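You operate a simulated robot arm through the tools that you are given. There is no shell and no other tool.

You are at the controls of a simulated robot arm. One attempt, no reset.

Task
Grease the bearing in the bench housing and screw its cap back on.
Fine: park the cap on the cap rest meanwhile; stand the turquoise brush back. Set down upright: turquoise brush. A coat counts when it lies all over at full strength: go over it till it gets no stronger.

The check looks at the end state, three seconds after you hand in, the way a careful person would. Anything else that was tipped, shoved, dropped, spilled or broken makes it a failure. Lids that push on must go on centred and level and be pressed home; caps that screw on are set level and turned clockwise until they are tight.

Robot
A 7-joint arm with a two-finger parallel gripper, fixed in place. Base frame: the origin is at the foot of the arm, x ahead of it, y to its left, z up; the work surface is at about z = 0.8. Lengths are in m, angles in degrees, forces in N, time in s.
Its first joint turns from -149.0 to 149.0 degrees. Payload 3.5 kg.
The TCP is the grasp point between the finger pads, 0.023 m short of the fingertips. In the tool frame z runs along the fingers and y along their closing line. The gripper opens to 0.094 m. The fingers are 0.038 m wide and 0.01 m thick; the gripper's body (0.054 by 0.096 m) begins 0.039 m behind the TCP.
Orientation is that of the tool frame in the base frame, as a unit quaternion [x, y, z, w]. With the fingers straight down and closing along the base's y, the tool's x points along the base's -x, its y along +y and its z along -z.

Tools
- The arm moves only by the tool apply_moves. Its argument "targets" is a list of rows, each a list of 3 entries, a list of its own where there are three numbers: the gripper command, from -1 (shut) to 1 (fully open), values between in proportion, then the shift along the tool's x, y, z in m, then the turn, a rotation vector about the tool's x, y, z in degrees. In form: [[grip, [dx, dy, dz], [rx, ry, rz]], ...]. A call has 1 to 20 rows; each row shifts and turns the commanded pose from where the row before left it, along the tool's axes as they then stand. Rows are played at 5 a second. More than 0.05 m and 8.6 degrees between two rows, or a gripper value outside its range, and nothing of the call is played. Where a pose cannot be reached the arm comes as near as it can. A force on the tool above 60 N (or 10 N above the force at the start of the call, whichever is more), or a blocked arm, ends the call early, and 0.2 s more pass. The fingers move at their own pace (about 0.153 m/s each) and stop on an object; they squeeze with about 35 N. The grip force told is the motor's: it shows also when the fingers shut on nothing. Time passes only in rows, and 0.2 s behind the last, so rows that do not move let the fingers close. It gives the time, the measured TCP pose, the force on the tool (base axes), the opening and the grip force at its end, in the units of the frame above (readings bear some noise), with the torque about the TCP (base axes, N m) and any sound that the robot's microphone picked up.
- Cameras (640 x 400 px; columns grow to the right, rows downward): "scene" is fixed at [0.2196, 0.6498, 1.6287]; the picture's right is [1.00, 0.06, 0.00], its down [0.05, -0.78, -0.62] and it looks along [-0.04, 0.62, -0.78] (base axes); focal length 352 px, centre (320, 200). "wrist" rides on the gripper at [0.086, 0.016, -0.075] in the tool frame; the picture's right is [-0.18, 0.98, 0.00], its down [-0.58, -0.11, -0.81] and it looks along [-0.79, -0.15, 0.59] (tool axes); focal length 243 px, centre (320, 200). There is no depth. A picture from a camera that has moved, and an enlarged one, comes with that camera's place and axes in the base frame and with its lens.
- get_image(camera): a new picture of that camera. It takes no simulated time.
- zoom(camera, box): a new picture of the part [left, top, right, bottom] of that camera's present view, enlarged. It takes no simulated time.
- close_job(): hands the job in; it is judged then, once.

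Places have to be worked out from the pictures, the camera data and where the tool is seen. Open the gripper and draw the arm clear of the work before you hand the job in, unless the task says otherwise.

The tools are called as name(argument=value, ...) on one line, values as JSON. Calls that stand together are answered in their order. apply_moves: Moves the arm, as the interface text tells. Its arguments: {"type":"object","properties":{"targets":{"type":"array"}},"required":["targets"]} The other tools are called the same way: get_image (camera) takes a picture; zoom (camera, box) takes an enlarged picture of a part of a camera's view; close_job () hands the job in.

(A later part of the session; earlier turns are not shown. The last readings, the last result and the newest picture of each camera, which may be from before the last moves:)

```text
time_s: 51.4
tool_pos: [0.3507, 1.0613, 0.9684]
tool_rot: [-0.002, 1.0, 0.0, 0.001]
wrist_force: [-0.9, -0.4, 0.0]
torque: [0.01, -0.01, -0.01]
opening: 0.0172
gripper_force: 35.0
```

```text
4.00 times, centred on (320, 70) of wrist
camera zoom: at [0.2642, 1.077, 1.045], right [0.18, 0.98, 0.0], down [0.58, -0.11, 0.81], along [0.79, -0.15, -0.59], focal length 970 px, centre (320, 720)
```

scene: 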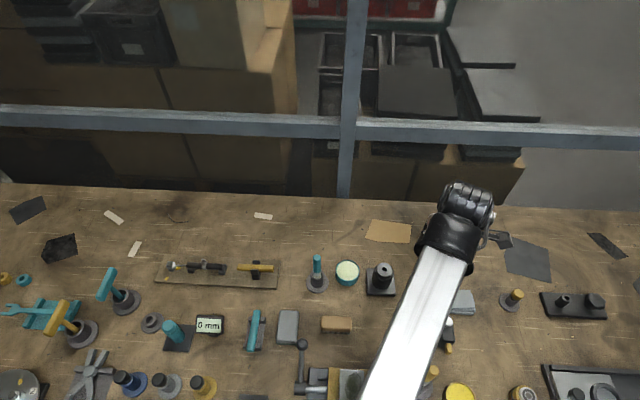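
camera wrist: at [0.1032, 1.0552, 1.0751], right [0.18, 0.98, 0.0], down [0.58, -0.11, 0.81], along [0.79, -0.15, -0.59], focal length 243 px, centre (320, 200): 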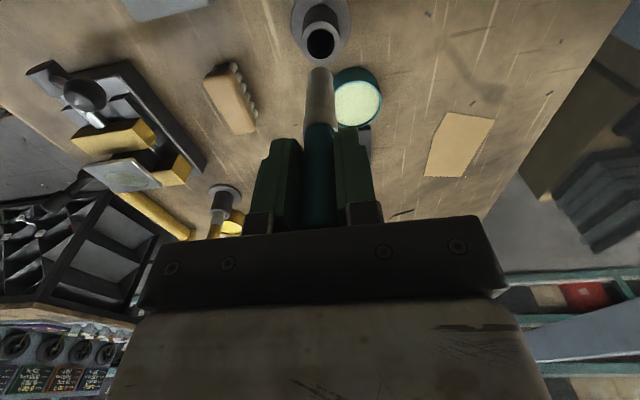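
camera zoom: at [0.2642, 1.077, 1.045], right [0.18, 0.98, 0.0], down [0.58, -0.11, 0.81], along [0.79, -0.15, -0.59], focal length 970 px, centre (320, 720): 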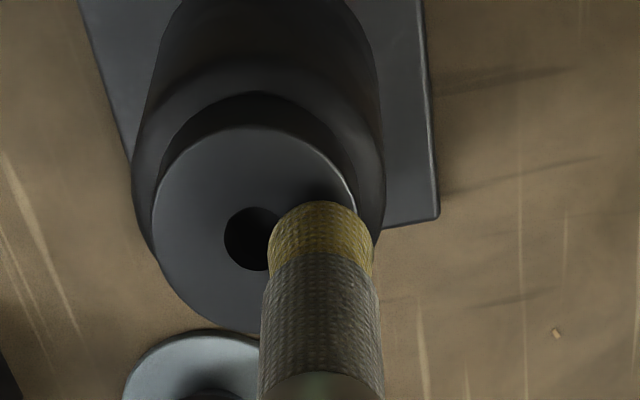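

No contact yet at TCP z≈0.970. Two more 1 mm steps.

apply_moves(targets=[[-1, [0, 0, 0.001], [0, 0, 0]], [-1, [0, 0, 0.001], [0, 0, 0]], [-1, [0, 0, 0], [0, 0, 0]]])

zoom(camera="wrist", box=[260, 20, 380, 120])

```text
time_s: 52.2
tool_pos: [0.3506, 1.0599, 0.9679]
tool_rot: [-0.002, 1.0, 0.0, 0.001]
wrist_force: [0.1, -0.2, -0.4]
torque: [-0.01, 0.02, -0.01]
opening: 0.0171
gripper_force: 35.3
```

```text
4.00 times, centred on (320, 70) of wrist
camera zoom: at [0.264, 1.0769, 1.0431], right [0.18, 0.98, 0.0], down [0.58, -0.11, 0.81], along [0.79, -0.15, -0.59], focal length 970 px, centre (320, 720)
```

zoom: 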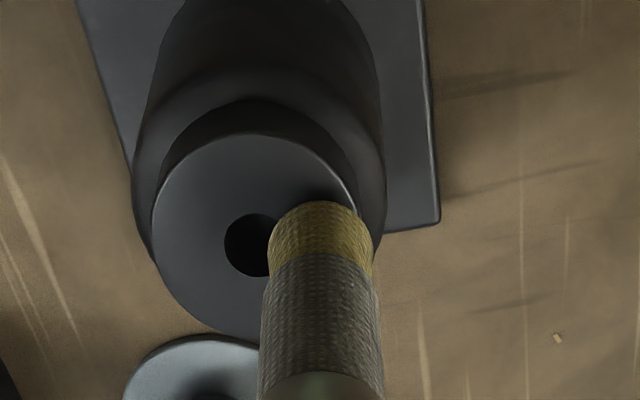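

Still free. I'll continue downward in 1 mm steps.

apply_moves(targets=[[-1, [0, 0, 0.001], [0, 0, 0]], [-1, [0, 0, 0.001], [0, 0, 0]], [-1, [0, 0, 0.001], [0, 0, 0]], [-1, [0, 0, 0], [0, 0, 0]]])

zoom(camera="wrist", box=[260, 20, 380, 120])

```text
time_s: 53.2
tool_pos: [0.3507, 1.0615, 0.965]
tool_rot: [-0.002, 1.0, 0.0, 0.0]
wrist_force: [-0.6, 0.3, -0.2]
torque: [0.02, -0.01, -0.02]
opening: 0.017
gripper_force: 34.5
```

```text
4.00 times, centred on (320, 70) of wrist
camera zoom: at [0.264, 1.0768, 1.0402], right [0.18, 0.98, 0.0], down [0.58, -0.11, 0.81], along [0.79, -0.15, -0.59], focal length 970 px, centre (320, 720)
```

zoom: 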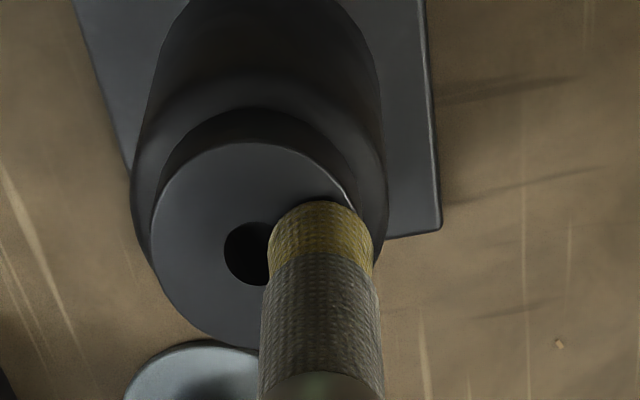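

The brush slipped ~4 mm up in the grip during the dip, so contact will come lower. Continuing in 1 mm steps.

apply_moves(targets=[[-1, [0, 0, 0.001], [0, 0, 0]], [-1, [0, 0, 0.001], [0, 0, 0]], [-1, [0, 0, 0], [0, 0, 0]]])

zoom(camera="wrist", box=[260, 20, 380, 120])

```text
time_s: 54.0
tool_pos: [0.3506, 1.0608, 0.9641]
tool_rot: [-0.003, 1.0, 0.001, 0.0]
wrist_force: [-0.2, 1.0, 19.8]
torque: [0.03, -0.02, -0.02]
opening: 0.0172
gripper_force: 35.0
```

```text
4.00 times, centred on (320, 70) of wrist
camera zoom: at [0.2639, 1.0765, 1.0399], right [0.18, 0.98, 0.0], down [0.58, -0.11, 0.81], along [0.79, -0.15, -0.59], focal length 970 px, centre (320, 720)
```

zoom: 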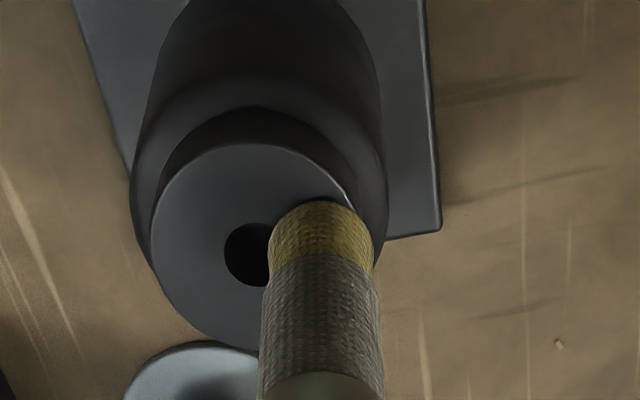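

Contact at 19.8 N. I'll ease to a lighter press and stroke half a circle around the face, then look at the coat.

apply_moves(targets=[[-1, [0, 0, -0.0008], [0, 0, 0]], [-1, [0.0055, -0.00147, 0], [0, 0, 0]], [-1, [0.00403, -0.00403, 0], [0, 0, 0]], [-1, [0.00147, -0.0055, 0], [0, 0, 0]], [-1, [-0.00147, -0.0055, 0], [0, 0, 0]], [-1, [-0.00403, -0.00403, 0], [0, 0, 0]], [-1, [-0.0055, -0.00147, 0], [0, 0, 0]]])

zoom(camera="wrist", box=[260, 20, 380, 120])

```text
time_s: 55.6
tool_pos: [0.3489, 1.0387, 0.963]
tool_rot: [-0.001, 1.0, -0.001, -0.001]
wrist_force: [-3.2, 0.9, 6.5]
torque: [0.02, 0.31, 0.0]
opening: 0.0173
gripper_force: 35.2
```

```text
4.00 times, centred on (320, 70) of wrist
camera zoom: at [0.2636, 1.0541, 1.0391], right [0.18, 0.98, 0.0], down [0.58, -0.11, 0.81], along [0.79, -0.15, -0.59], focal length 970 px, centre (320, 720)
```

zoom: 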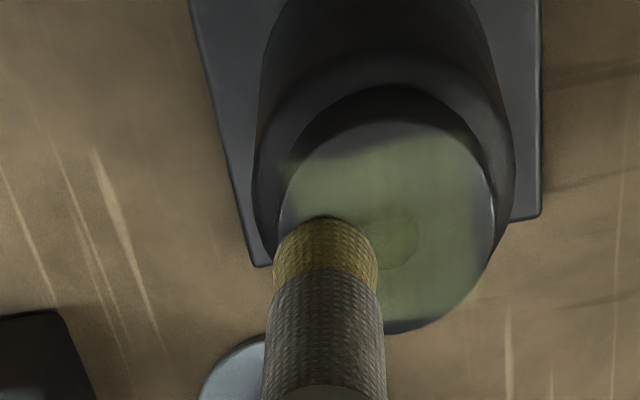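

The face is the bearing and takes a green coat. I'll complete this circle and do another full lap at the same radius.

apply_moves(targets=[[-1, [-0.0055, 0.00147, 0], [0, 0, 0]], [-1, [-0.00403, 0.00403, 0], [0, 0, 0]], [-1, [-0.00147, 0.0055, 0], [0, 0, 0]], [-1, [0.00147, 0.0055, 0], [0, 0, 0]], [-1, [0.00403, 0.00403, 0], [0, 0, 0]], [-1, [0.0055, 0.00147, 0], [0, 0, 0]], [-1, [0.0055, -0.00147, 0], [0, 0, 0]], [-1, [0.00403, -0.00403, 0], [0, 0, 0]], [-1, [0.00147, -0.0055, 0], [0, 0, 0]], [-1, [-0.00147, -0.0055, 0], [0, 0, 0]], [-1, [-0.00403, -0.00403, 0], [0, 0, 0]], [-1, [-0.0055, -0.00147, 0], [0, 0, 0]], [-1, [-0.0055, 0.00147, 0], [0, 0, 0]], [-1, [-0.00403, 0.00403, 0], [0, 0, 0]], [-1, [-0.00147, 0.0055, 0], [0, 0, 0]], [-1, [0.00147, 0.0055, 0], [0, 0, 0]], [-1, [0.00403, 0.00403, 0], [0, 0, 0]], [-1, [0.0055, 0.00147, 0], [0, 0, 0]]])

zoom(camera="wrist", box=[260, 20, 380, 120])

```text
time_s: 59.4
tool_pos: [0.3498, 1.0618, 0.9642]
tool_rot: [-0.001, 1.0, 0.0, 0.0]
wrist_force: [-1.2, -0.5, -0.9]
torque: [-0.02, 0.02, 0.02]
opening: 0.0171
gripper_force: 34.8
```

```text
4.00 times, centred on (320, 70) of wrist
camera zoom: at [0.2638, 1.0772, 1.0391], right [0.18, 0.98, 0.0], down [0.58, -0.11, 0.81], along [0.79, -0.15, -0.59], focal length 970 px, centre (320, 720)
```

zoom: 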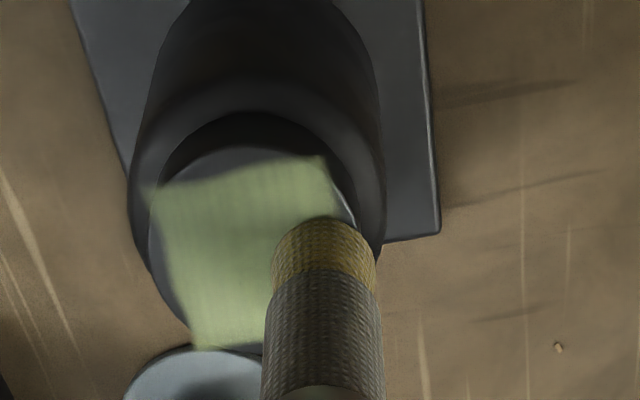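

Contact has lightened to zero. I'll lift and step aside to see the whole face.

apply_moves(targets=[[-1, [0, 0, -0.01], [0, 0, 0]], [-1, [0, 0.02, -0.01], [0, 0, 0]], [-1, [0, 0.02, 0], [0, 0, 0]], [-1, [0, 0, 0], [0, 0, 0]]])

zoom(camera="wrist", box=[220, 20, 320, 100])

zoom(camera="wrist", box=[240, 0, 400, 200])

zoom(camera="scene", box=[350, 240, 420, 290])

```text
time_s: 60.4
tool_pos: [0.3519, 1.101, 0.9841]
tool_rot: [-0.001, 1.0, 0.0, 0.0]
wrist_force: [-0.4, 1.1, -0.9]
torque: [0.02, -0.01, -0.02]
opening: 0.0171
gripper_force: 35.1
```

```text
5.00 times, centred on (270, 60) of wrist
camera zoom: at [0.264, 1.1167, 1.0591], right [0.18, 0.98, 0.0], down [0.58, -0.11, 0.81], along [0.79, -0.15, -0.59], focal length 1213 px, centre (570, 900)
```

zoom: 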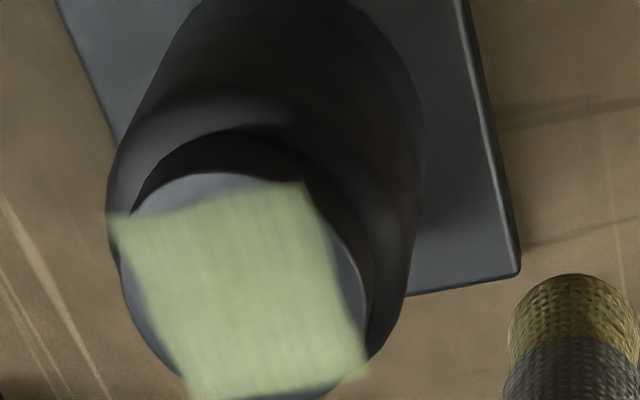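

```text
2.00 times, centred on (320, 100) of wrist
camera zoom: at [0.264, 1.1167, 1.0591], right [0.18, 0.98, 0.0], down [0.58, -0.11, 0.81], along [0.79, -0.15, -0.59], focal length 485 px, centre (320, 400)
```

zoom: 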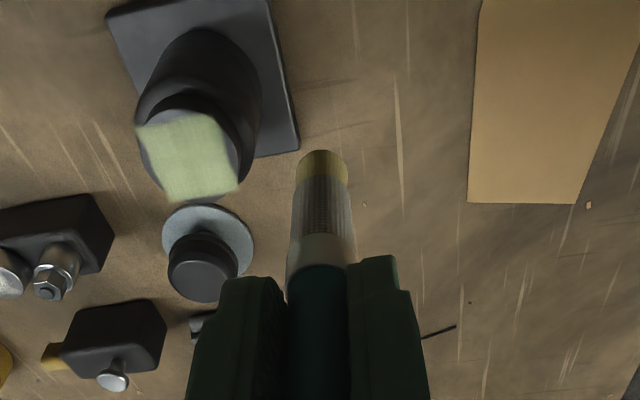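

```text
8.00 times, centred on (385, 265) of scene
camera zoom: at [0.2196, 0.6498, 1.6287], right [1.0, 0.06, 0.0], down [0.05, -0.78, -0.62], along [-0.04, 0.62, -0.78], focal length 2813 px, centre (-200, -320)
```

zoom: 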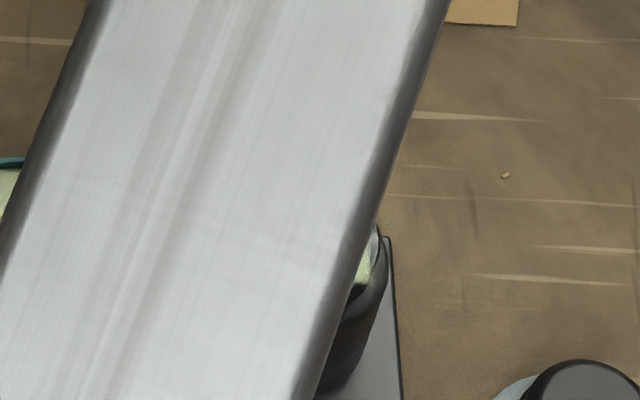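

The coat is a square patch (±≈14.5 mm, aligned with the base axes) over the face and looks fairly even. I'll re-dip the brush to go over it again: move back over the pot and lower.

apply_moves(targets=[[-1, [0.029, -0.0119, 0], [0, 0, 0]], [-1, [0.029, -0.0119, 0], [0, 0, 0]], [-1, [0.0285, -0.0118, 0], [0, 0, 0]], [-1, [0, 0, 0.03], [0, 0, 0]], [-1, [0, 0, 0.03], [0, 0, 0]], [-1, [0, 0, 0.004], [0, 0, 0]], [-1, [0, 0, 0.001], [0, 0, 0]], [-1, [0, 0, 0.001], [0, 0, 0]], [-1, [0, 0, 0], [0, 0, 0]]])

zoom(camera="wrist", box=[260, 40, 380, 140])

```text
time_s: 62.4
tool_pos: [0.2636, 1.0652, 0.9178]
tool_rot: [-0.002, 1.0, 0.0, 0.001]
wrist_force: [-0.2, 0.3, 8.7]
torque: [0.01, 0.0, 0.01]
opening: 0.0172
gripper_force: 34.9
```

```text
4.00 times, centred on (320, 90) of wrist
camera zoom: at [0.1776, 1.0806, 0.9939], right [0.18, 0.98, 0.0], down [0.58, -0.11, 0.81], along [0.79, -0.15, -0.59], focal length 970 px, centre (320, 640)
```

zoom: 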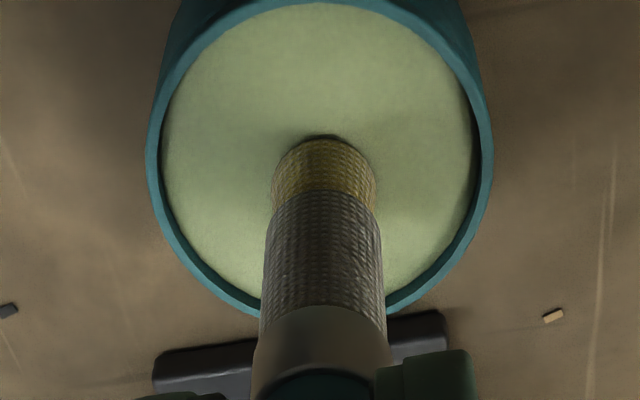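

Brush dipped at ~9 N without much slip. I'll carry it back and touch down near a corner of the patch.

apply_moves(targets=[[-1, [0, 0, -0.005], [0, 0, 0]], [-1, [0, 0, -0.03], [0, 0, 0]], [-1, [0, 0, -0.0315], [0, 0, 0]], [-1, [-0.038, -0.0025, 0], [0, 0, 0]], [-1, [-0.0381, -0.0024, 0], [0, 0, 0]], [-1, [0, 0, 0.0192], [0, 0, 0]], [-1, [0, 0, 0.001], [0, 0, 0]], [-1, [0, 0, 0], [0, 0, 0]]])

zoom(camera="wrist", box=[260, 20, 380, 120])

```text
time_s: 64.2
tool_pos: [0.34, 1.0607, 0.9629]
tool_rot: [-0.002, 1.0, 0.0, 0.001]
wrist_force: [0.6, 0.0, -0.5]
torque: [0.01, 0.0, -0.02]
opening: 0.0173
gripper_force: 35.0
```

```text
4.00 times, centred on (320, 70) of wrist
camera zoom: at [0.2539, 1.0763, 1.0395], right [0.18, 0.98, 0.0], down [0.58, -0.11, 0.81], along [0.79, -0.15, -0.59], focal length 970 px, centre (320, 720)
```

zoom: 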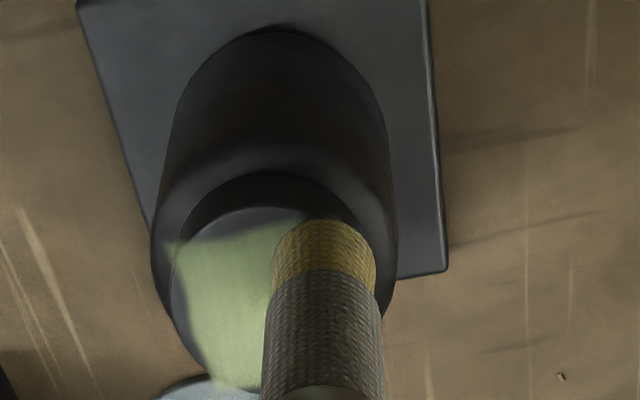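

No contact yet; two more 1 mm steps, then a square lap at ±10 mm.

apply_moves(targets=[[-1, [0, 0, 0.001], [0, 0, 0]], [-1, [0, 0, 0.0007], [0, 0, 0]], [-1, [0, 0, 0], [0, 0, 0]]])

```text
time_s: 65.0
tool_pos: [0.3397, 1.0604, 0.9633]
tool_rot: [-0.002, 1.0, 0.001, 0.001]
wrist_force: [0.6, 1.2, 16.7]
torque: [0.04, 0.03, -0.02]
opening: 0.0171
gripper_force: 34.9
```

Contact at 16.7 N. I'll ease slightly and run a square lap at ±10 mm plus a pass through the centre.

apply_moves(targets=[[-1, [-0.005, 0, -0.0003], [0, 0, 0]], [-1, [-0.005, 0, 0], [0, 0, 0]], [-1, [-0.005, 0, 0], [0, 0, 0]], [-1, [-0.005, 0, 0], [0, 0, 0]], [-1, [0, -0.005, 0], [0, 0, 0]], [-1, [0, -0.005, 0], [0, 0, 0]], [-1, [0, -0.005, 0], [0, 0, 0]], [-1, [0, -0.005, 0], [0, 0, 0]], [-1, [0.005, 0, 0], [0, 0, 0]], [-1, [0.005, 0, 0], [0, 0, 0]], [-1, [0.005, 0, 0], [0, 0, 0]], [-1, [0.005, 0, 0], [0, 0, 0]], [-1, [0, 0.005, 0], [0, 0, 0]], [-1, [0, 0.005, 0], [0, 0, 0]], [-1, [-0.005, 0, 0], [0, 0, 0]], [-1, [-0.005, 0, 0], [0, 0, 0]], [-1, [-0.005, 0, 0], [0, 0, 0]], [-1, [-0.005, 0, 0], [0, 0, 0]]])

zoom(camera="wrist", box=[260, 20, 380, 120])

```text
time_s: 68.8
tool_pos: [0.3598, 1.05, 0.9619]
tool_rot: [-0.001, 1.0, 0.0, 0.001]
wrist_force: [1.0, 0.2, -0.4]
torque: [0.0, 0.0, 0.0]
opening: 0.017
gripper_force: 35.2
```

```text
4.00 times, centred on (320, 70) of wrist
camera zoom: at [0.2737, 1.0665, 1.0383], right [0.18, 0.98, 0.0], down [0.58, -0.11, 0.81], along [0.79, -0.15, -0.59], focal length 970 px, centre (320, 720)
```

zoom: 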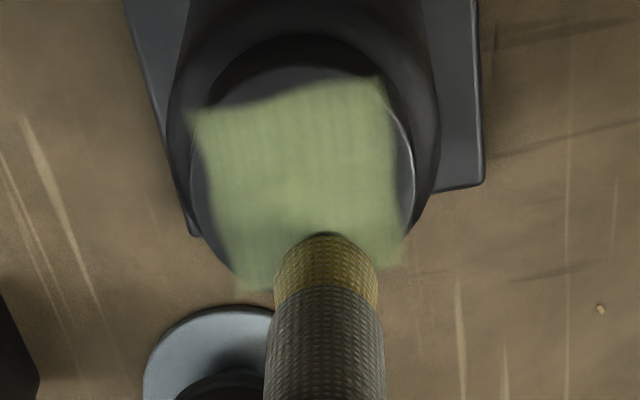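

Contact faded again toward the end of the lap. I'll lower until light contact and run another lap in the opposite order, then compare the colour from the same viewpoint as before.

apply_moves(targets=[[-1, [0, 0, 0.001], [0, 0, 0]], [-1, [0, 0, 0.0005], [0, 0, 0]], [-1, [0, 0, 0], [0, 0, 0]]])

```text
time_s: 69.6
tool_pos: [0.3603, 1.0505, 0.9619]
tool_rot: [-0.001, 1.0, 0.001, 0.001]
wrist_force: [0.1, 1.2, 15.4]
torque: [0.11, -0.03, 0.0]
opening: 0.0172
gripper_force: 35.0
```

15 N contact. Running the lap with tiny downward compensation to keep contact throughout.

apply_moves(targets=[[-1, [0, 0.005, -0.0003], [0, 0, 0]], [-1, [0, 0.005, 0], [0, 0, 0]], [-1, [0.005, 0, 0.0002], [0, 0, 0]], [-1, [0.005, 0, 0], [0, 0, 0]], [-1, [0.005, 0, 0.0002], [0, 0, 0]], [-1, [0.005, 0, 0], [0, 0, 0]], [-1, [0, -0.005, 0.0002], [0, 0, 0]], [-1, [0, -0.005, 0], [0, 0, 0]], [-1, [0, -0.005, 0.0002], [0, 0, 0]], [-1, [0, -0.005, 0], [0, 0, 0]]])

apply_moves(targets=[[-1, [-0.005, 0, 0.0002], [0, 0, 0]], [-1, [-0.005, 0, 0], [0, 0, 0]], [-1, [-0.005, 0, 0.0002], [0, 0, 0]], [-1, [-0.005, 0, 0], [0, 0, 0]], [-1, [0, 0.005, 0.0002], [0, 0, 0]], [-1, [0, 0.005, 0], [0, 0, 0]], [-1, [0.005, 0, 0.0002], [0, 0, 0]], [-1, [0.005, 0, 0], [0, 0, 0]]])

```text
time_s: 71.8
tool_pos: [0.3397, 1.0387, 0.961]
tool_rot: [-0.002, 1.0, 0.0, 0.001]
wrist_force: [-0.5, 2.2, 5.8]
torque: [0.19, 0.0, 0.03]
opening: 0.0173
gripper_force: 34.8
```

```text
time_s: 73.6
tool_pos: [0.3507, 1.0499, 0.9603]
tool_rot: [-0.002, 1.0, 0.001, 0.001]
wrist_force: [6.2, 0.0, 14.3]
torque: [0.02, -0.52, 0.05]
opening: 0.0171
gripper_force: 34.9
```

Contact held throughout. I'll lift and step aside to the same viewpoint as before to compare the coat strength.

apply_moves(targets=[[-1, [0, 0, -0.012], [0, 0, 0]], [-1, [0, 0, -0.0125], [0, 0, 0]], [-1, [0, 0.025, 0], [0, 0, 0]], [-1, [0, 0.026, 0], [0, 0, 0]], [-1, [0, 0, 0], [0, 0, 0]]])

zoom(camera="wrist", box=[220, 20, 320, 100])

zoom(camera="wrist", box=[240, 0, 400, 200])

```text
time_s: 74.8
tool_pos: [0.3501, 1.1017, 0.9851]
tool_rot: [-0.002, 1.0, 0.001, 0.001]
wrist_force: [-0.2, 0.2, -0.9]
torque: [-0.01, 0.01, -0.03]
opening: 0.0171
gripper_force: 34.8
```

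```text
5.00 times, centred on (270, 60) of wrist
camera zoom: at [0.2638, 1.117, 1.0599], right [0.18, 0.98, 0.0], down [0.58, -0.11, 0.81], along [0.79, -0.15, -0.59], focal length 1213 px, centre (570, 900)
```

zoom: 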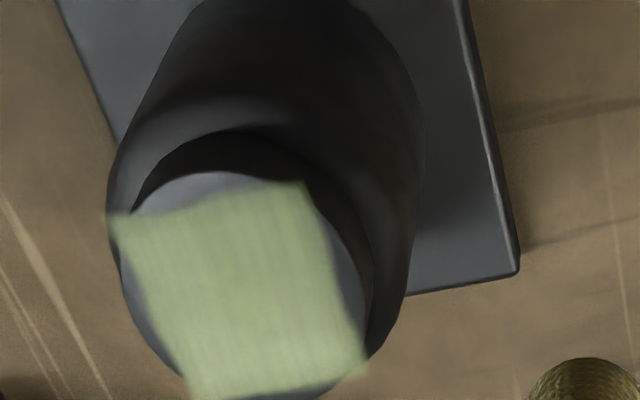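

```text
2.00 times, centred on (320, 100) of wrist
camera zoom: at [0.2638, 1.117, 1.0599], right [0.18, 0.98, 0.0], down [0.58, -0.11, 0.81], along [0.79, -0.15, -0.59], focal length 485 px, centre (320, 400)
```

zoom: 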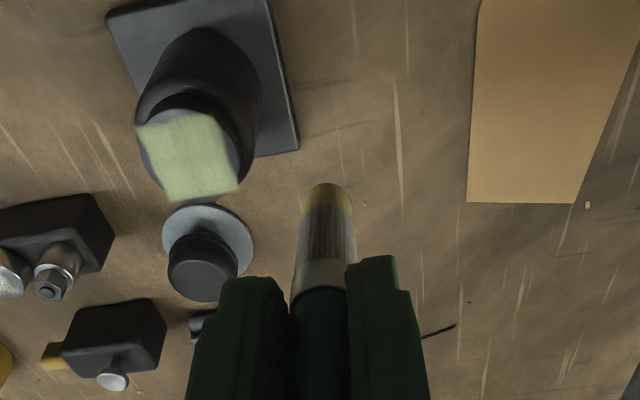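

The coat looks full and even, but the brush tip appears displaced: it seems to have pivoted in the grip. I'll zoom in to check its tilt.

zoom(camera="wrist", box=[260, 70, 380, 190])

zoom(camera="scene", box=[330, 180, 450, 280])

```text
3.33 times, centred on (320, 130) of wrist
camera zoom: at [0.2638, 1.117, 1.0599], right [0.18, 0.98, 0.0], down [0.58, -0.11, 0.81], along [0.79, -0.15, -0.59], focal length 809 px, centre (320, 433)
```

zoom: 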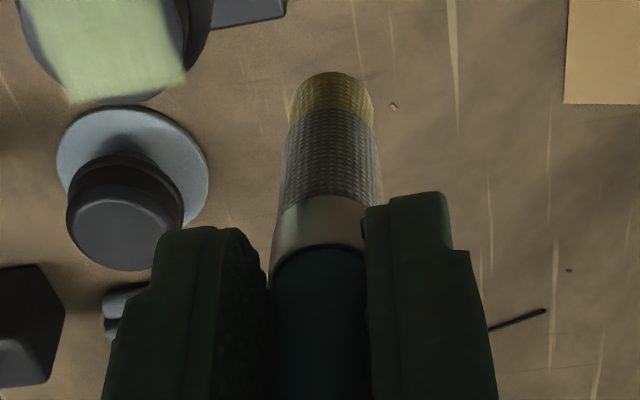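

```text
4.00 times, centred on (390, 230) of scene
camera zoom: at [0.2196, 0.6498, 1.6287], right [1.0, 0.06, 0.0], down [0.05, -0.78, -0.62], along [-0.04, 0.62, -0.78], focal length 1407 px, centre (40, 80)
```

zoom: 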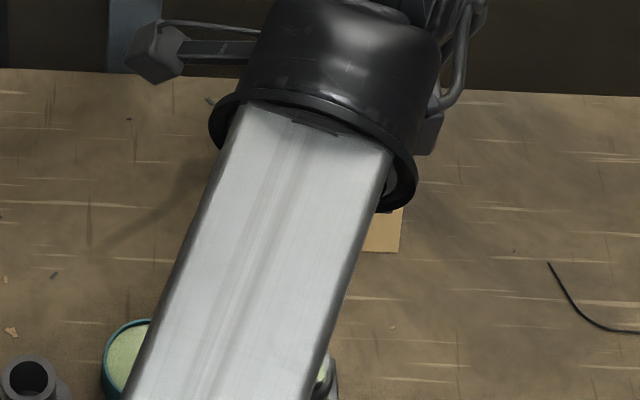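

zoom(camera="wrist", box=[290, 85, 350, 145])

zoom(camera="wrist", box=[270, 120, 370, 230])

```text
6.67 times, centred on (320, 115) of wrist
camera zoom: at [0.2638, 1.117, 1.0599], right [0.18, 0.98, 0.0], down [0.58, -0.11, 0.81], along [0.79, -0.15, -0.59], focal length 1618 px, centre (320, 767)
```

zoom: 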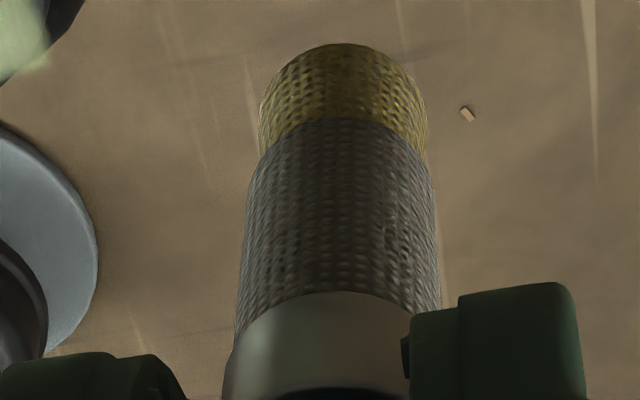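

```text
3.64 times, centred on (320, 175) of wrist
camera zoom: at [0.2638, 1.117, 1.0599], right [0.18, 0.98, 0.0], down [0.58, -0.11, 0.81], along [0.79, -0.15, -0.59], focal length 882 px, centre (320, 291)
```

zoom: 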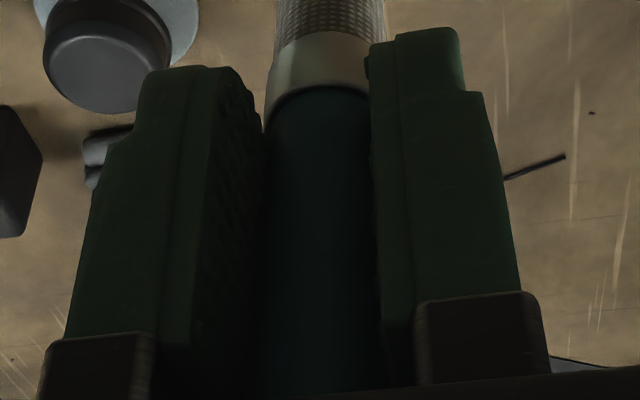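

The brush has pivoted ≈9° in the grip (tip toward base +x) and slid up ~11 mm. Before fixing that, I'll zoom on the coat to judge uniformity and compare with the pot's grease colour.

zoom(camera="wrist", box=[235, 50, 285, 110])

get_image(camera="wrist")

```text
6.67 times, centred on (260, 80) of wrist
camera zoom: at [0.2638, 1.117, 1.0599], right [0.18, 0.98, 0.0], down [0.58, -0.11, 0.81], along [0.79, -0.15, -0.59], focal length 1618 px, centre (720, 1000)
```

zoom: 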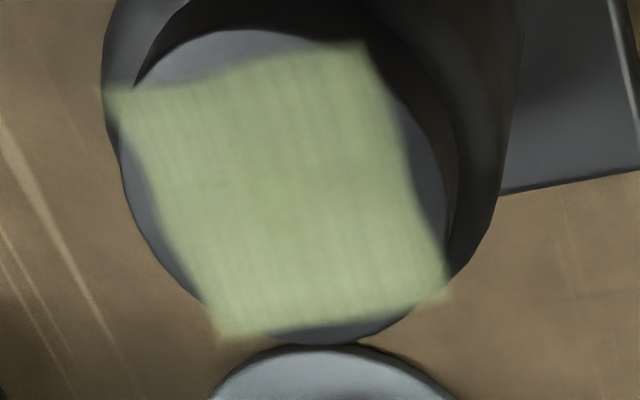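

```text
taken
camera wrist: at [0.2638, 1.117, 1.0599], right [0.18, 0.98, 0.0], down [0.58, -0.11, 0.81], along [0.79, -0.15, -0.59], focal length 243 px, centre (320, 200)
```

wrist: 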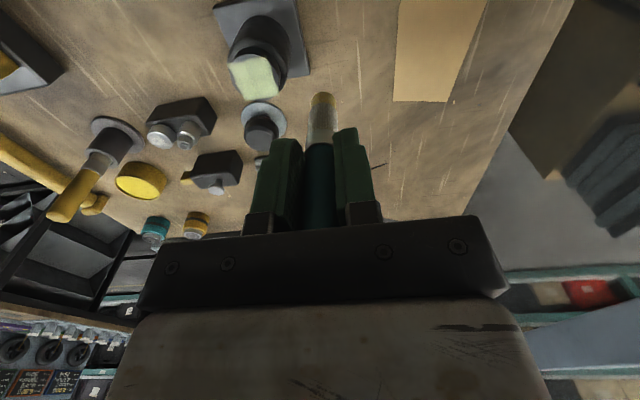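

The coat is uniform, but I'll do one more dip and pass to be sure it gets no stronger. First I'll tilt the tool +9° about its y so the pivoted brush hangs vertical, then move over the pot.

apply_moves(targets=[[-1, [0, 0, 0], [0, 4.5, 0]], [-1, [0, 0, 0], [0, 4.5, 0]], [-1, [0, 0, 0], [0, 0, 0]]])

get_image(camera="wrist")

zoom(camera="scene", box=[330, 180, 450, 280])

```text
time_s: 75.6
tool_pos: [0.3508, 1.101, 0.9844]
tool_rot: [-0.002, 0.997, 0.0, -0.078]
wrist_force: [0.2, -0.2, -0.5]
torque: [-0.03, 0.0, 0.02]
opening: 0.0171
gripper_force: 35.2
```

```text
taken
camera wrist: at [0.2764, 1.1173, 1.0724], right [0.18, 0.98, -0.03], down [0.7, -0.11, 0.71], along [0.69, -0.15, -0.71], focal length 243 px, centre (320, 200)
```

wrist: 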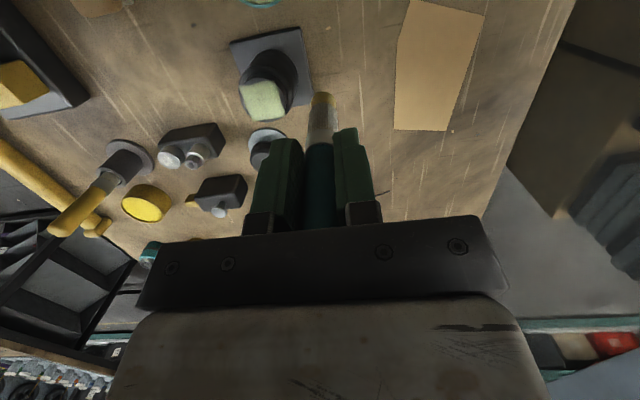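

```text
4.00 times, centred on (390, 230) of scene
camera zoom: at [0.2196, 0.6498, 1.6287], right [1.0, 0.06, 0.0], down [0.05, -0.78, -0.62], along [-0.04, 0.62, -0.78], focal length 1407 px, centre (40, 80)
```

zoom: 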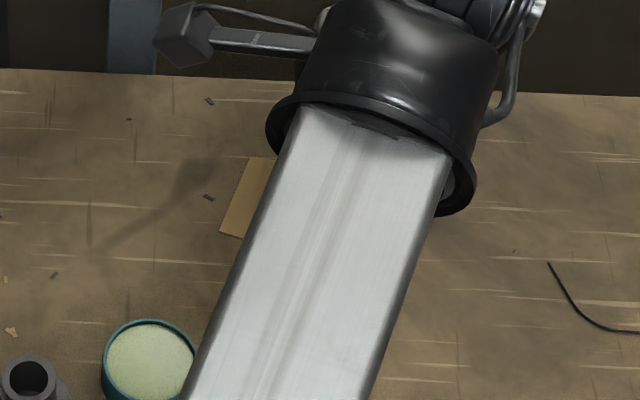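

The tilt is applied (camera rose as expected). Now moving over the pot, then lowering toward the grease.

apply_moves(targets=[[-1, [0.02835, -0.01207, 0.00449], [0, 0, 0]], [-1, [0.02835, -0.01207, 0.00449], [0, 0, 0]], [-1, [0.02835, -0.01207, 0.00449], [0, 0, 0]], [-1, [-0.0039, 0, 0.0247], [0, 0, 0]], [-1, [-0.0039, 0, 0.0247], [0, 0, 0]], [-1, [0, 0, 0], [0, 0, 0]]])

zoom(camera="wrist", box=[240, 0, 400, 200])

```text
time_s: 77.0
tool_pos: [0.2633, 1.0663, 0.9345]
tool_rot: [-0.002, 0.997, 0.0, -0.078]
wrist_force: [-0.4, -0.6, -0.2]
torque: [0.03, -0.01, -0.01]
opening: 0.0169
gripper_force: 34.7
```

```text
2.00 times, centred on (320, 100) of wrist
camera zoom: at [0.1893, 1.0813, 1.0223], right [0.18, 0.98, -0.03], down [0.7, -0.11, 0.71], along [0.69, -0.15, -0.71], focal length 485 px, centre (320, 400)
```

zoom: 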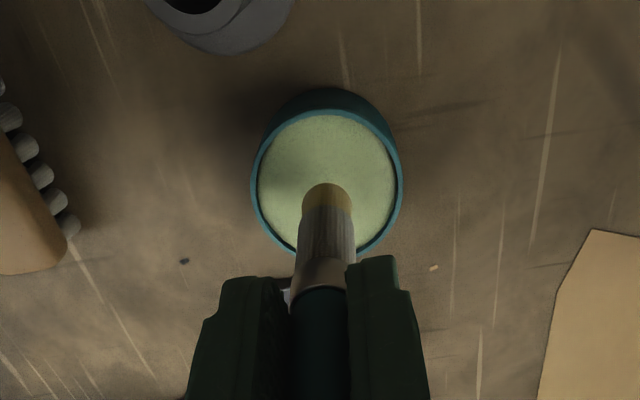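

The tip is right over the pot's centre. Lowering to light contact.

apply_moves(targets=[[-1, [-0.0016, 0, 0.0099], [0, 0, 0]], [-1, [-0.0008, 0, 0.0049], [0, 0, 0]], [-1, [-0.0003, 0, 0.002], [0, 0, 0]], [-1, [-0.0002, 0, 0.001], [0, 0, 0]], [-1, [0, 0, 0], [0, 0, 0]]])

```text
time_s: 78.2
tool_pos: [0.2644, 1.0657, 0.9161]
tool_rot: [-0.002, 0.997, -0.001, -0.078]
wrist_force: [0.2, 0.4, 2.0]
torque: [0.01, -0.05, -0.01]
opening: 0.0169
gripper_force: 35.0
```

apply_moves(targets=[[-1, [-0.0001, 0, 0.0007], [0, 0, 0]], [-1, [0, 0, 0], [0, 0, 0]]])

zoom(camera="wrist", box=[260, 40, 380, 140])

```text
time_s: 78.8
tool_pos: [0.2641, 1.0649, 0.9174]
tool_rot: [-0.002, 0.997, 0.0, -0.078]
wrist_force: [0.6, 0.4, 9.7]
torque: [0.03, -0.19, -0.01]
opening: 0.0171
gripper_force: 34.9
```

```text
4.00 times, centred on (320, 90) of wrist
camera zoom: at [0.19, 1.0806, 1.0042], right [0.18, 0.98, -0.03], down [0.7, -0.11, 0.71], along [0.69, -0.15, -0.71], focal length 970 px, centre (320, 640)
```

zoom: 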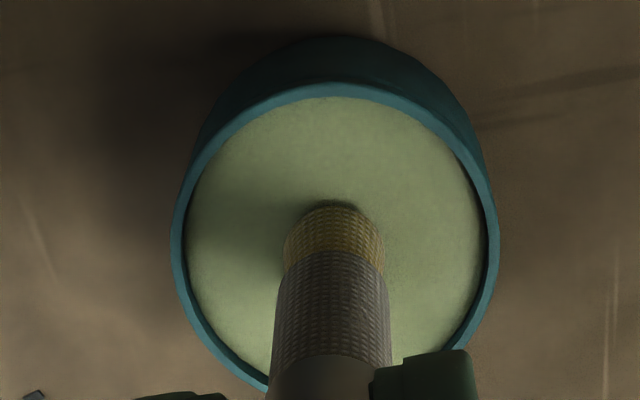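

Dipped at ~10 N. Carrying it back to the bearing, touching down near the (−x,+y) corner.

apply_moves(targets=[[-1, [0.0008, 0, -0.0049], [0, 0, 0]], [-1, [0.0047, 0, -0.0296], [0, 0, 0]], [-1, [0.0052, 0, -0.0326], [0, 0, 0]], [-1, [-0.03825, -0.00295, -0.00606], [0, 0, 0]], [-1, [-0.03825, -0.00295, -0.00606], [0, 0, 0]], [-1, [-0.0033, 0, 0.0207], [0, 0, 0]], [-1, [-0.0002, 0, 0.001], [0, 0, 0]], [-1, [0, 0, 0], [0, 0, 0]]])

zoom(camera="wrist", box=[260, 40, 380, 140])

```text
time_s: 80.6
tool_pos: [0.3422, 1.0583, 0.9613]
tool_rot: [-0.001, 0.997, -0.001, -0.078]
wrist_force: [-1.0, -0.1, -0.1]
torque: [-0.02, -0.02, 0.01]
opening: 0.0171
gripper_force: 35.1
```

```text
4.00 times, centred on (320, 90) of wrist
camera zoom: at [0.2677, 1.0748, 1.0496], right [0.18, 0.98, -0.03], down [0.7, -0.11, 0.71], along [0.69, -0.15, -0.71], focal length 970 px, centre (320, 640)
```

zoom: 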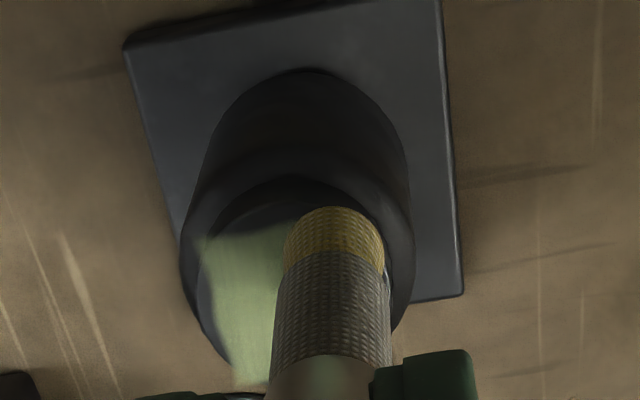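

No contact yet. One more millimetre at a time.

apply_moves(targets=[[-1, [-0.0002, 0, 0.001], [0, 0, 0]], [-1, [0, 0, 0], [0, 0, 0]]])

```text
time_s: 81.2
tool_pos: [0.3406, 1.0601, 0.9619]
tool_rot: [-0.002, 0.997, 0.0, -0.077]
wrist_force: [1.8, 0.4, 8.3]
torque: [0.0, -0.21, -0.01]
opening: 0.0172
gripper_force: 35.4
```

8 N contact. Running a light square lap with a centre pass.

apply_moves(targets=[[-1, [-0.00444, 0, -0.0007], [0, 0, 0]], [-1, [-0.00444, 0, -0.0006], [0, 0, 0]], [-1, [-0.00444, 0, -0.0007], [0, 0, 0]], [-1, [-0.00444, 0, -0.0006], [0, 0, 0]], [-1, [0, -0.0045, 0.0001], [0, 0, 0]], [-1, [0, -0.0045, 0.0001], [0, 0, 0]], [-1, [0, -0.0045, 0.0001], [0, 0, 0]], [-1, [0, -0.0045, 0.0001], [0, 0, 0]], [-1, [0.00444, 0, 0.0008], [0, 0, 0]], [-1, [0.00444, 0, 0.0007], [0, 0, 0]], [-1, [0.00444, 0, 0.0008], [0, 0, 0]], [-1, [0.00444, 0, 0.0007], [0, 0, 0]], [-1, [0, 0.0045, 0.0001], [0, 0, 0]], [-1, [0, 0.0045, 0.0001], [0, 0, 0]], [-1, [-0.00444, 0, -0.0006], [0, 0, 0]], [-1, [-0.00444, 0, -0.0006], [0, 0, 0]], [-1, [-0.00444, 0, -0.0006], [0, 0, 0]], [-1, [-0.00444, 0, -0.0006], [0, 0, 0]]])

zoom(camera="wrist", box=[260, 40, 380, 140])

```text
time_s: 85.0
tool_pos: [0.359, 1.0511, 0.9603]
tool_rot: [-0.001, 0.997, 0.001, -0.077]
wrist_force: [-2.8, 0.3, 10.0]
torque: [0.08, 0.26, 0.01]
opening: 0.017
gripper_force: 34.8
```

```text
4.00 times, centred on (320, 90) of wrist
camera zoom: at [0.2854, 1.0663, 1.0477], right [0.18, 0.98, -0.03], down [0.7, -0.11, 0.71], along [0.69, -0.15, -0.71], focal length 970 px, centre (320, 640)
```

zoom: 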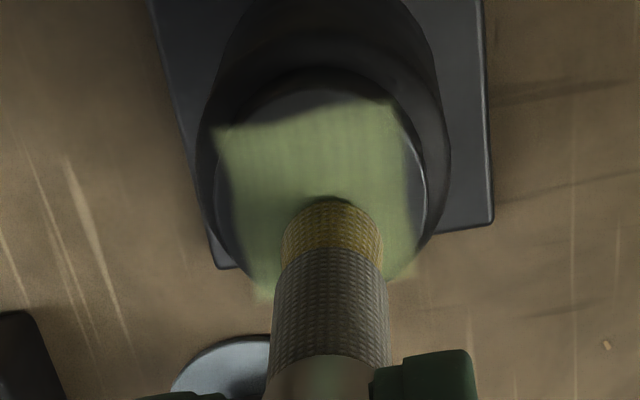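

Contact stayed at ~10 N through the lap. Lifting and stepping aside to inspect.

apply_moves(targets=[[-1, [0.0019, 0, -0.0119], [0, 0, 0]], [-1, [0.002, 0, -0.0125], [0, 0, 0]], [-1, [0.0093, 0.025, 0.0015], [0, 0, 0]], [-1, [0, 0.025, 0], [0, 0, 0]], [-1, [0, 0, 0], [0, 0, 0]]])

zoom(camera="wrist", box=[220, 60, 320, 140])

zoom(camera="wrist", box=[240, 0, 400, 200])

```text
time_s: 86.2
tool_pos: [0.3495, 1.1005, 0.9827]
tool_rot: [-0.002, 0.997, 0.0, -0.078]
wrist_force: [0.4, 0.3, 0.0]
torque: [0.02, -0.02, 0.01]
opening: 0.0169
gripper_force: 34.7
```

```text
5.00 times, centred on (270, 100) of wrist
camera zoom: at [0.2758, 1.1167, 1.0713], right [0.18, 0.98, -0.03], down [0.7, -0.11, 0.71], along [0.69, -0.15, -0.71], focal length 1213 px, centre (570, 700)
```

zoom: 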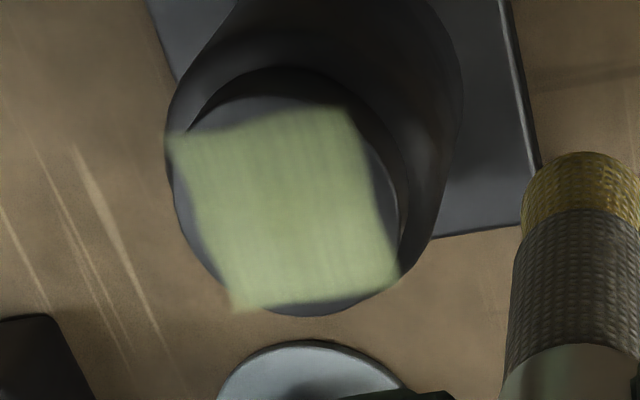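

```text
2.00 times, centred on (320, 100) of wrist
camera zoom: at [0.2758, 1.1167, 1.0713], right [0.18, 0.98, -0.03], down [0.7, -0.11, 0.71], along [0.69, -0.15, -0.71], focal length 485 px, centre (320, 400)
```

zoom: 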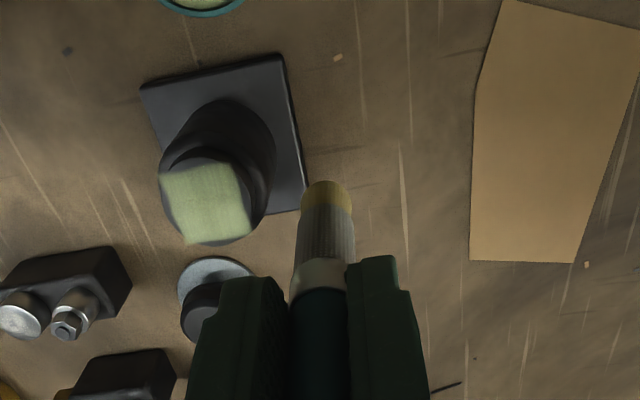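

The coat is even and unchanged in strength, so it's saturated. Now I'll return the brush: move above its cup at ≈(0.1885,1.040), keeping the tool tilt that holds the brush vertical.

apply_moves(targets=[[-1, [0.03963, -0.0152, 0.00628], [0, 0, 0]], [-1, [0.03963, -0.0152, 0.00628], [0, 0, 0]], [-1, [0.03963, -0.0152, 0.00628], [0, 0, 0]], [-1, [0.03963, -0.0152, 0.00628], [0, 0, 0]], [-1, [0, 0, 0], [0, 0, 0]]])

zoom(camera="wrist", box=[240, 0, 400, 200])

zoom(camera="wrist", box=[280, 30, 360, 130])

zoom(camera="scene", box=[270, 190, 390, 300])

```text
time_s: 87.4
tool_pos: [0.1894, 1.0389, 0.9836]
tool_rot: [-0.002, 0.997, 0.0, -0.078]
wrist_force: [0.5, 0.3, -1.2]
torque: [0.0, 0.0, -0.01]
opening: 0.0173
gripper_force: 35.3
```

```text
2.00 times, centred on (320, 100) of wrist
camera zoom: at [0.1156, 1.0543, 1.0717], right [0.18, 0.98, -0.03], down [0.7, -0.11, 0.71], along [0.69, -0.15, -0.71], focal length 485 px, centre (320, 400)
```

zoom: 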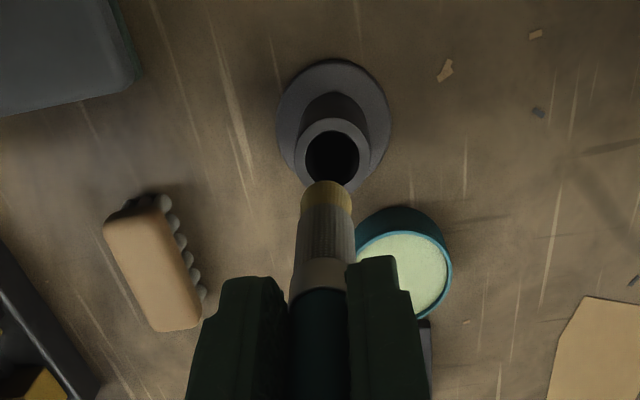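

```text
4.00 times, centred on (320, 80) of wrist
camera zoom: at [0.1156, 1.0543, 1.0717], right [0.18, 0.98, -0.03], down [0.7, -0.11, 0.71], along [0.69, -0.15, -0.71], focal length 970 px, centre (320, 680)
```

zoom: 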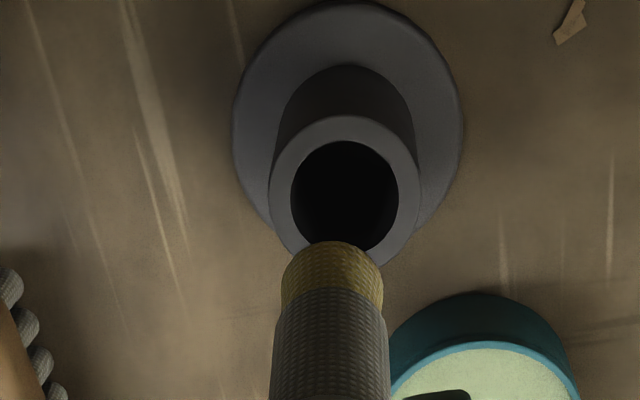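

```text
3.64 times, centred on (330, 245) of scene
camera zoom: at [0.2196, 0.6498, 1.6287], right [1.0, 0.06, 0.0], down [0.05, -0.78, -0.62], along [-0.04, 0.62, -0.78], focal length 1279 px, centre (284, 36)
```

zoom: 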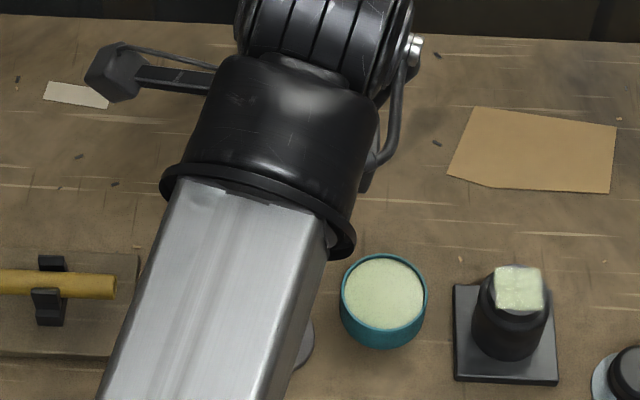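

The cup bore is about 2 mm further +x and 1.5 mm further +y than the tip's drop line. I'll correct and lower the tip to just above the rim, then recheck.

apply_moves(targets=[[-1, [-0.00247, 0.0014, -0.0004], [0, 0, 0]], [-1, [-0.0023, 0, 0.0148], [0, 0, 0]], [-1, [-0.0023, 0, 0.0148], [0, 0, 0]], [-1, [-0.0008, 0, 0.0049], [0, 0, 0]], [-1, [0, 0, 0], [0, 0, 0]]])

zoom(camera="wrist", box=[280, 30, 360, 130])

zoom(camera="scene", box=[280, 220, 360, 300])

```text
time_s: 88.6
tool_pos: [0.1914, 1.0397, 0.9485]
tool_rot: [-0.002, 0.997, 0.0, -0.079]
wrist_force: [0.0, 0.4, -1.1]
torque: [0.01, 0.01, 0.0]
opening: 0.0172
gripper_force: 34.8
```

```text
4.00 times, centred on (320, 80) of wrist
camera zoom: at [0.1176, 1.0559, 1.0363], right [0.18, 0.98, -0.03], down [0.7, -0.11, 0.71], along [0.69, -0.15, -0.71], focal length 970 px, centre (320, 680)
```

zoom: 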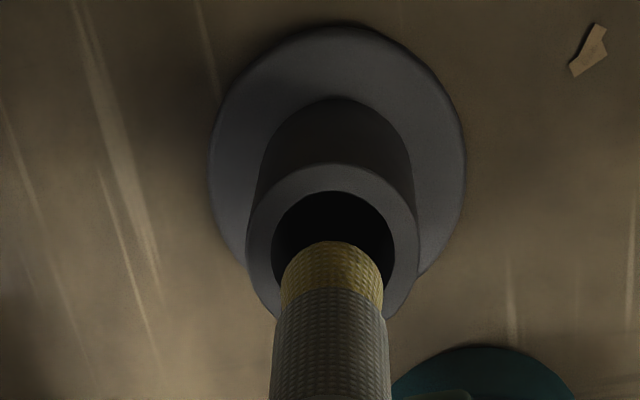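

```text
5.00 times, centred on (320, 260) of scene
camera zoom: at [0.2196, 0.6498, 1.6287], right [1.0, 0.06, 0.0], down [0.05, -0.78, -0.62], along [-0.04, 0.62, -0.78], focal length 1758 px, centre (320, -100)
```

zoom: 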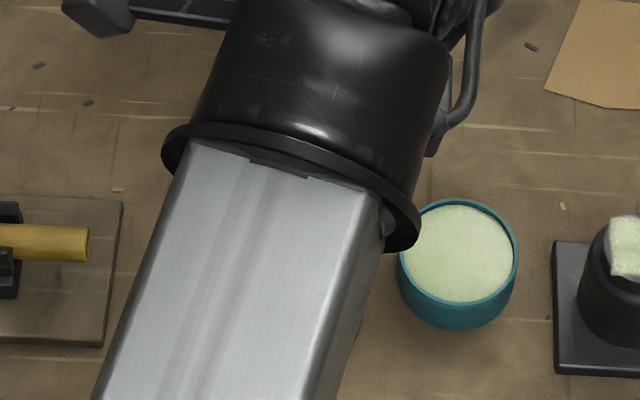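

The tip is now well centred over the bore. Lowering into the cup by 30 mm in steps, checking for side forces.

apply_moves(targets=[[-1, [-0.0008, 0, 0.0049], [0, 0, 0]], [-1, [-0.0008, 0, 0.0049], [0, 0, 0]], [-1, [-0.0016, 0, 0.0099], [0, 0, 0]], [-1, [-0.0016, 0, 0.0099], [0, 0, 0]], [-1, [0, 0, 0], [0, 0, 0]]])

zoom(camera="wrist", box=[260, 30, 380, 150])

```text
time_s: 89.8
tool_pos: [0.192, 1.0407, 0.9189]
tool_rot: [-0.001, 0.997, 0.0, -0.077]
wrist_force: [0.3, -0.6, -0.6]
torque: [-0.02, 0.02, 0.03]
opening: 0.0173
gripper_force: 34.7
```

```text
3.33 times, centred on (320, 90) of wrist
camera zoom: at [0.1181, 1.0558, 1.0067], right [0.18, 0.98, -0.03], down [0.7, -0.11, 0.71], along [0.69, -0.15, -0.71], focal length 809 px, centre (320, 567)
```

zoom: 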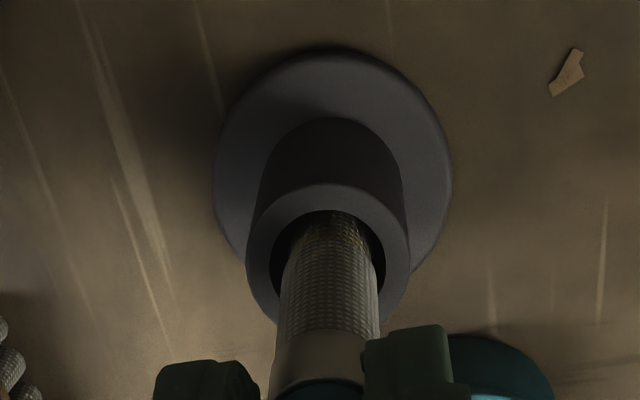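

The bristles are inside with no side load. Lowering further to near the bottom.

apply_moves(targets=[[-1, [-0.0012, 0, 0.0079], [0, 0, 0]], [-1, [-0.0012, 0, 0.0079], [0, 0, 0]], [-1, [-0.0003, 0, 0.002], [0, 0, 0]], [-1, [0, 0, 0], [0, 0, 0]]])

zoom(camera="wrist", box=[260, 30, 380, 150])

```text
time_s: 90.8
tool_pos: [0.1919, 1.0405, 0.9007]
tool_rot: [-0.002, 0.997, 0.001, -0.077]
wrist_force: [-0.2, 0.7, -0.2]
torque: [0.0, 0.02, 0.0]
opening: 0.0169
gripper_force: 35.2
```

```text
3.33 times, centred on (320, 90) of wrist
camera zoom: at [0.118, 1.056, 0.9889], right [0.18, 0.98, -0.03], down [0.7, -0.11, 0.71], along [0.69, -0.15, -0.71], focal length 809 px, centre (320, 567)
```

zoom: 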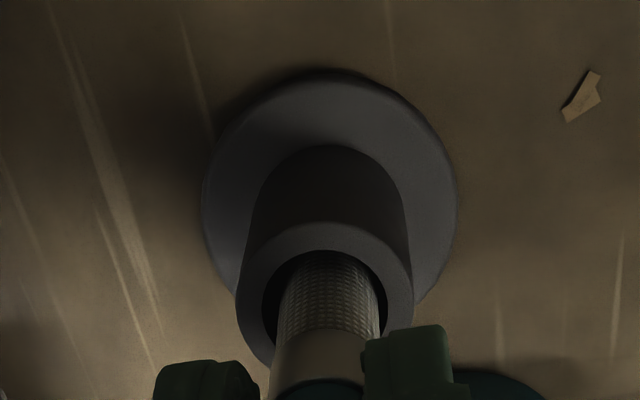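

Close to the bottom. Stepping 1 mm at a time until contact.

apply_moves(targets=[[-1, [-0.0003, 0, 0.002], [0, 0, 0]], [-1, [-0.0002, 0, 0.001], [0, 0, 0]], [-1, [-0.0002, 0, 0.001], [0, 0, 0]], [-1, [0, 0, 0], [0, 0, 0]]])

```text
time_s: 91.8
tool_pos: [0.1919, 1.0396, 0.897]
tool_rot: [-0.001, 0.997, 0.0, -0.077]
wrist_force: [0.3, 0.7, -0.4]
torque: [0.01, -0.01, -0.03]
opening: 0.0171
gripper_force: 35.0
```

apply_moves(targets=[[-1, [-0.0002, 0, 0.001], [0, 0, 0]], [-1, [-0.0002, 0, 0.001], [0, 0, 0]], [-1, [-0.0002, 0, 0.001], [0, 0, 0]], [-1, [0, 0, 0], [0, 0, 0]]])

zoom(camera="wrist", box=[260, 30, 380, 150])

```text
time_s: 92.8
tool_pos: [0.1913, 1.0413, 0.893]
tool_rot: [-0.002, 0.997, 0.0, -0.078]
wrist_force: [-0.6, 1.3, 1.6]
torque: [0.02, -0.04, -0.02]
opening: 0.017
gripper_force: 35.0
```

```text
3.33 times, centred on (320, 90) of wrist
camera zoom: at [0.1181, 1.0566, 0.9818], right [0.18, 0.98, -0.03], down [0.7, -0.11, 0.71], along [0.69, -0.15, -0.71], focal length 809 px, centre (320, 567)
```

zoom: 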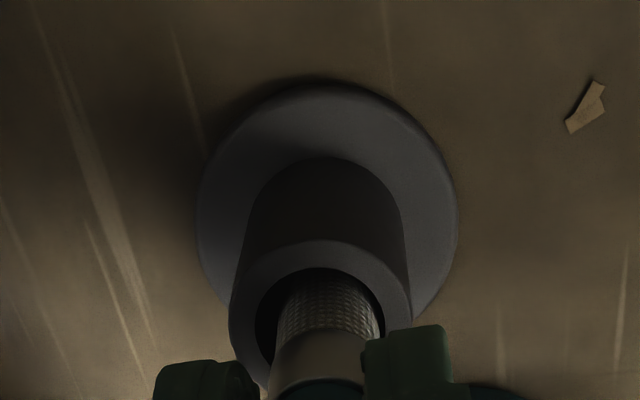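

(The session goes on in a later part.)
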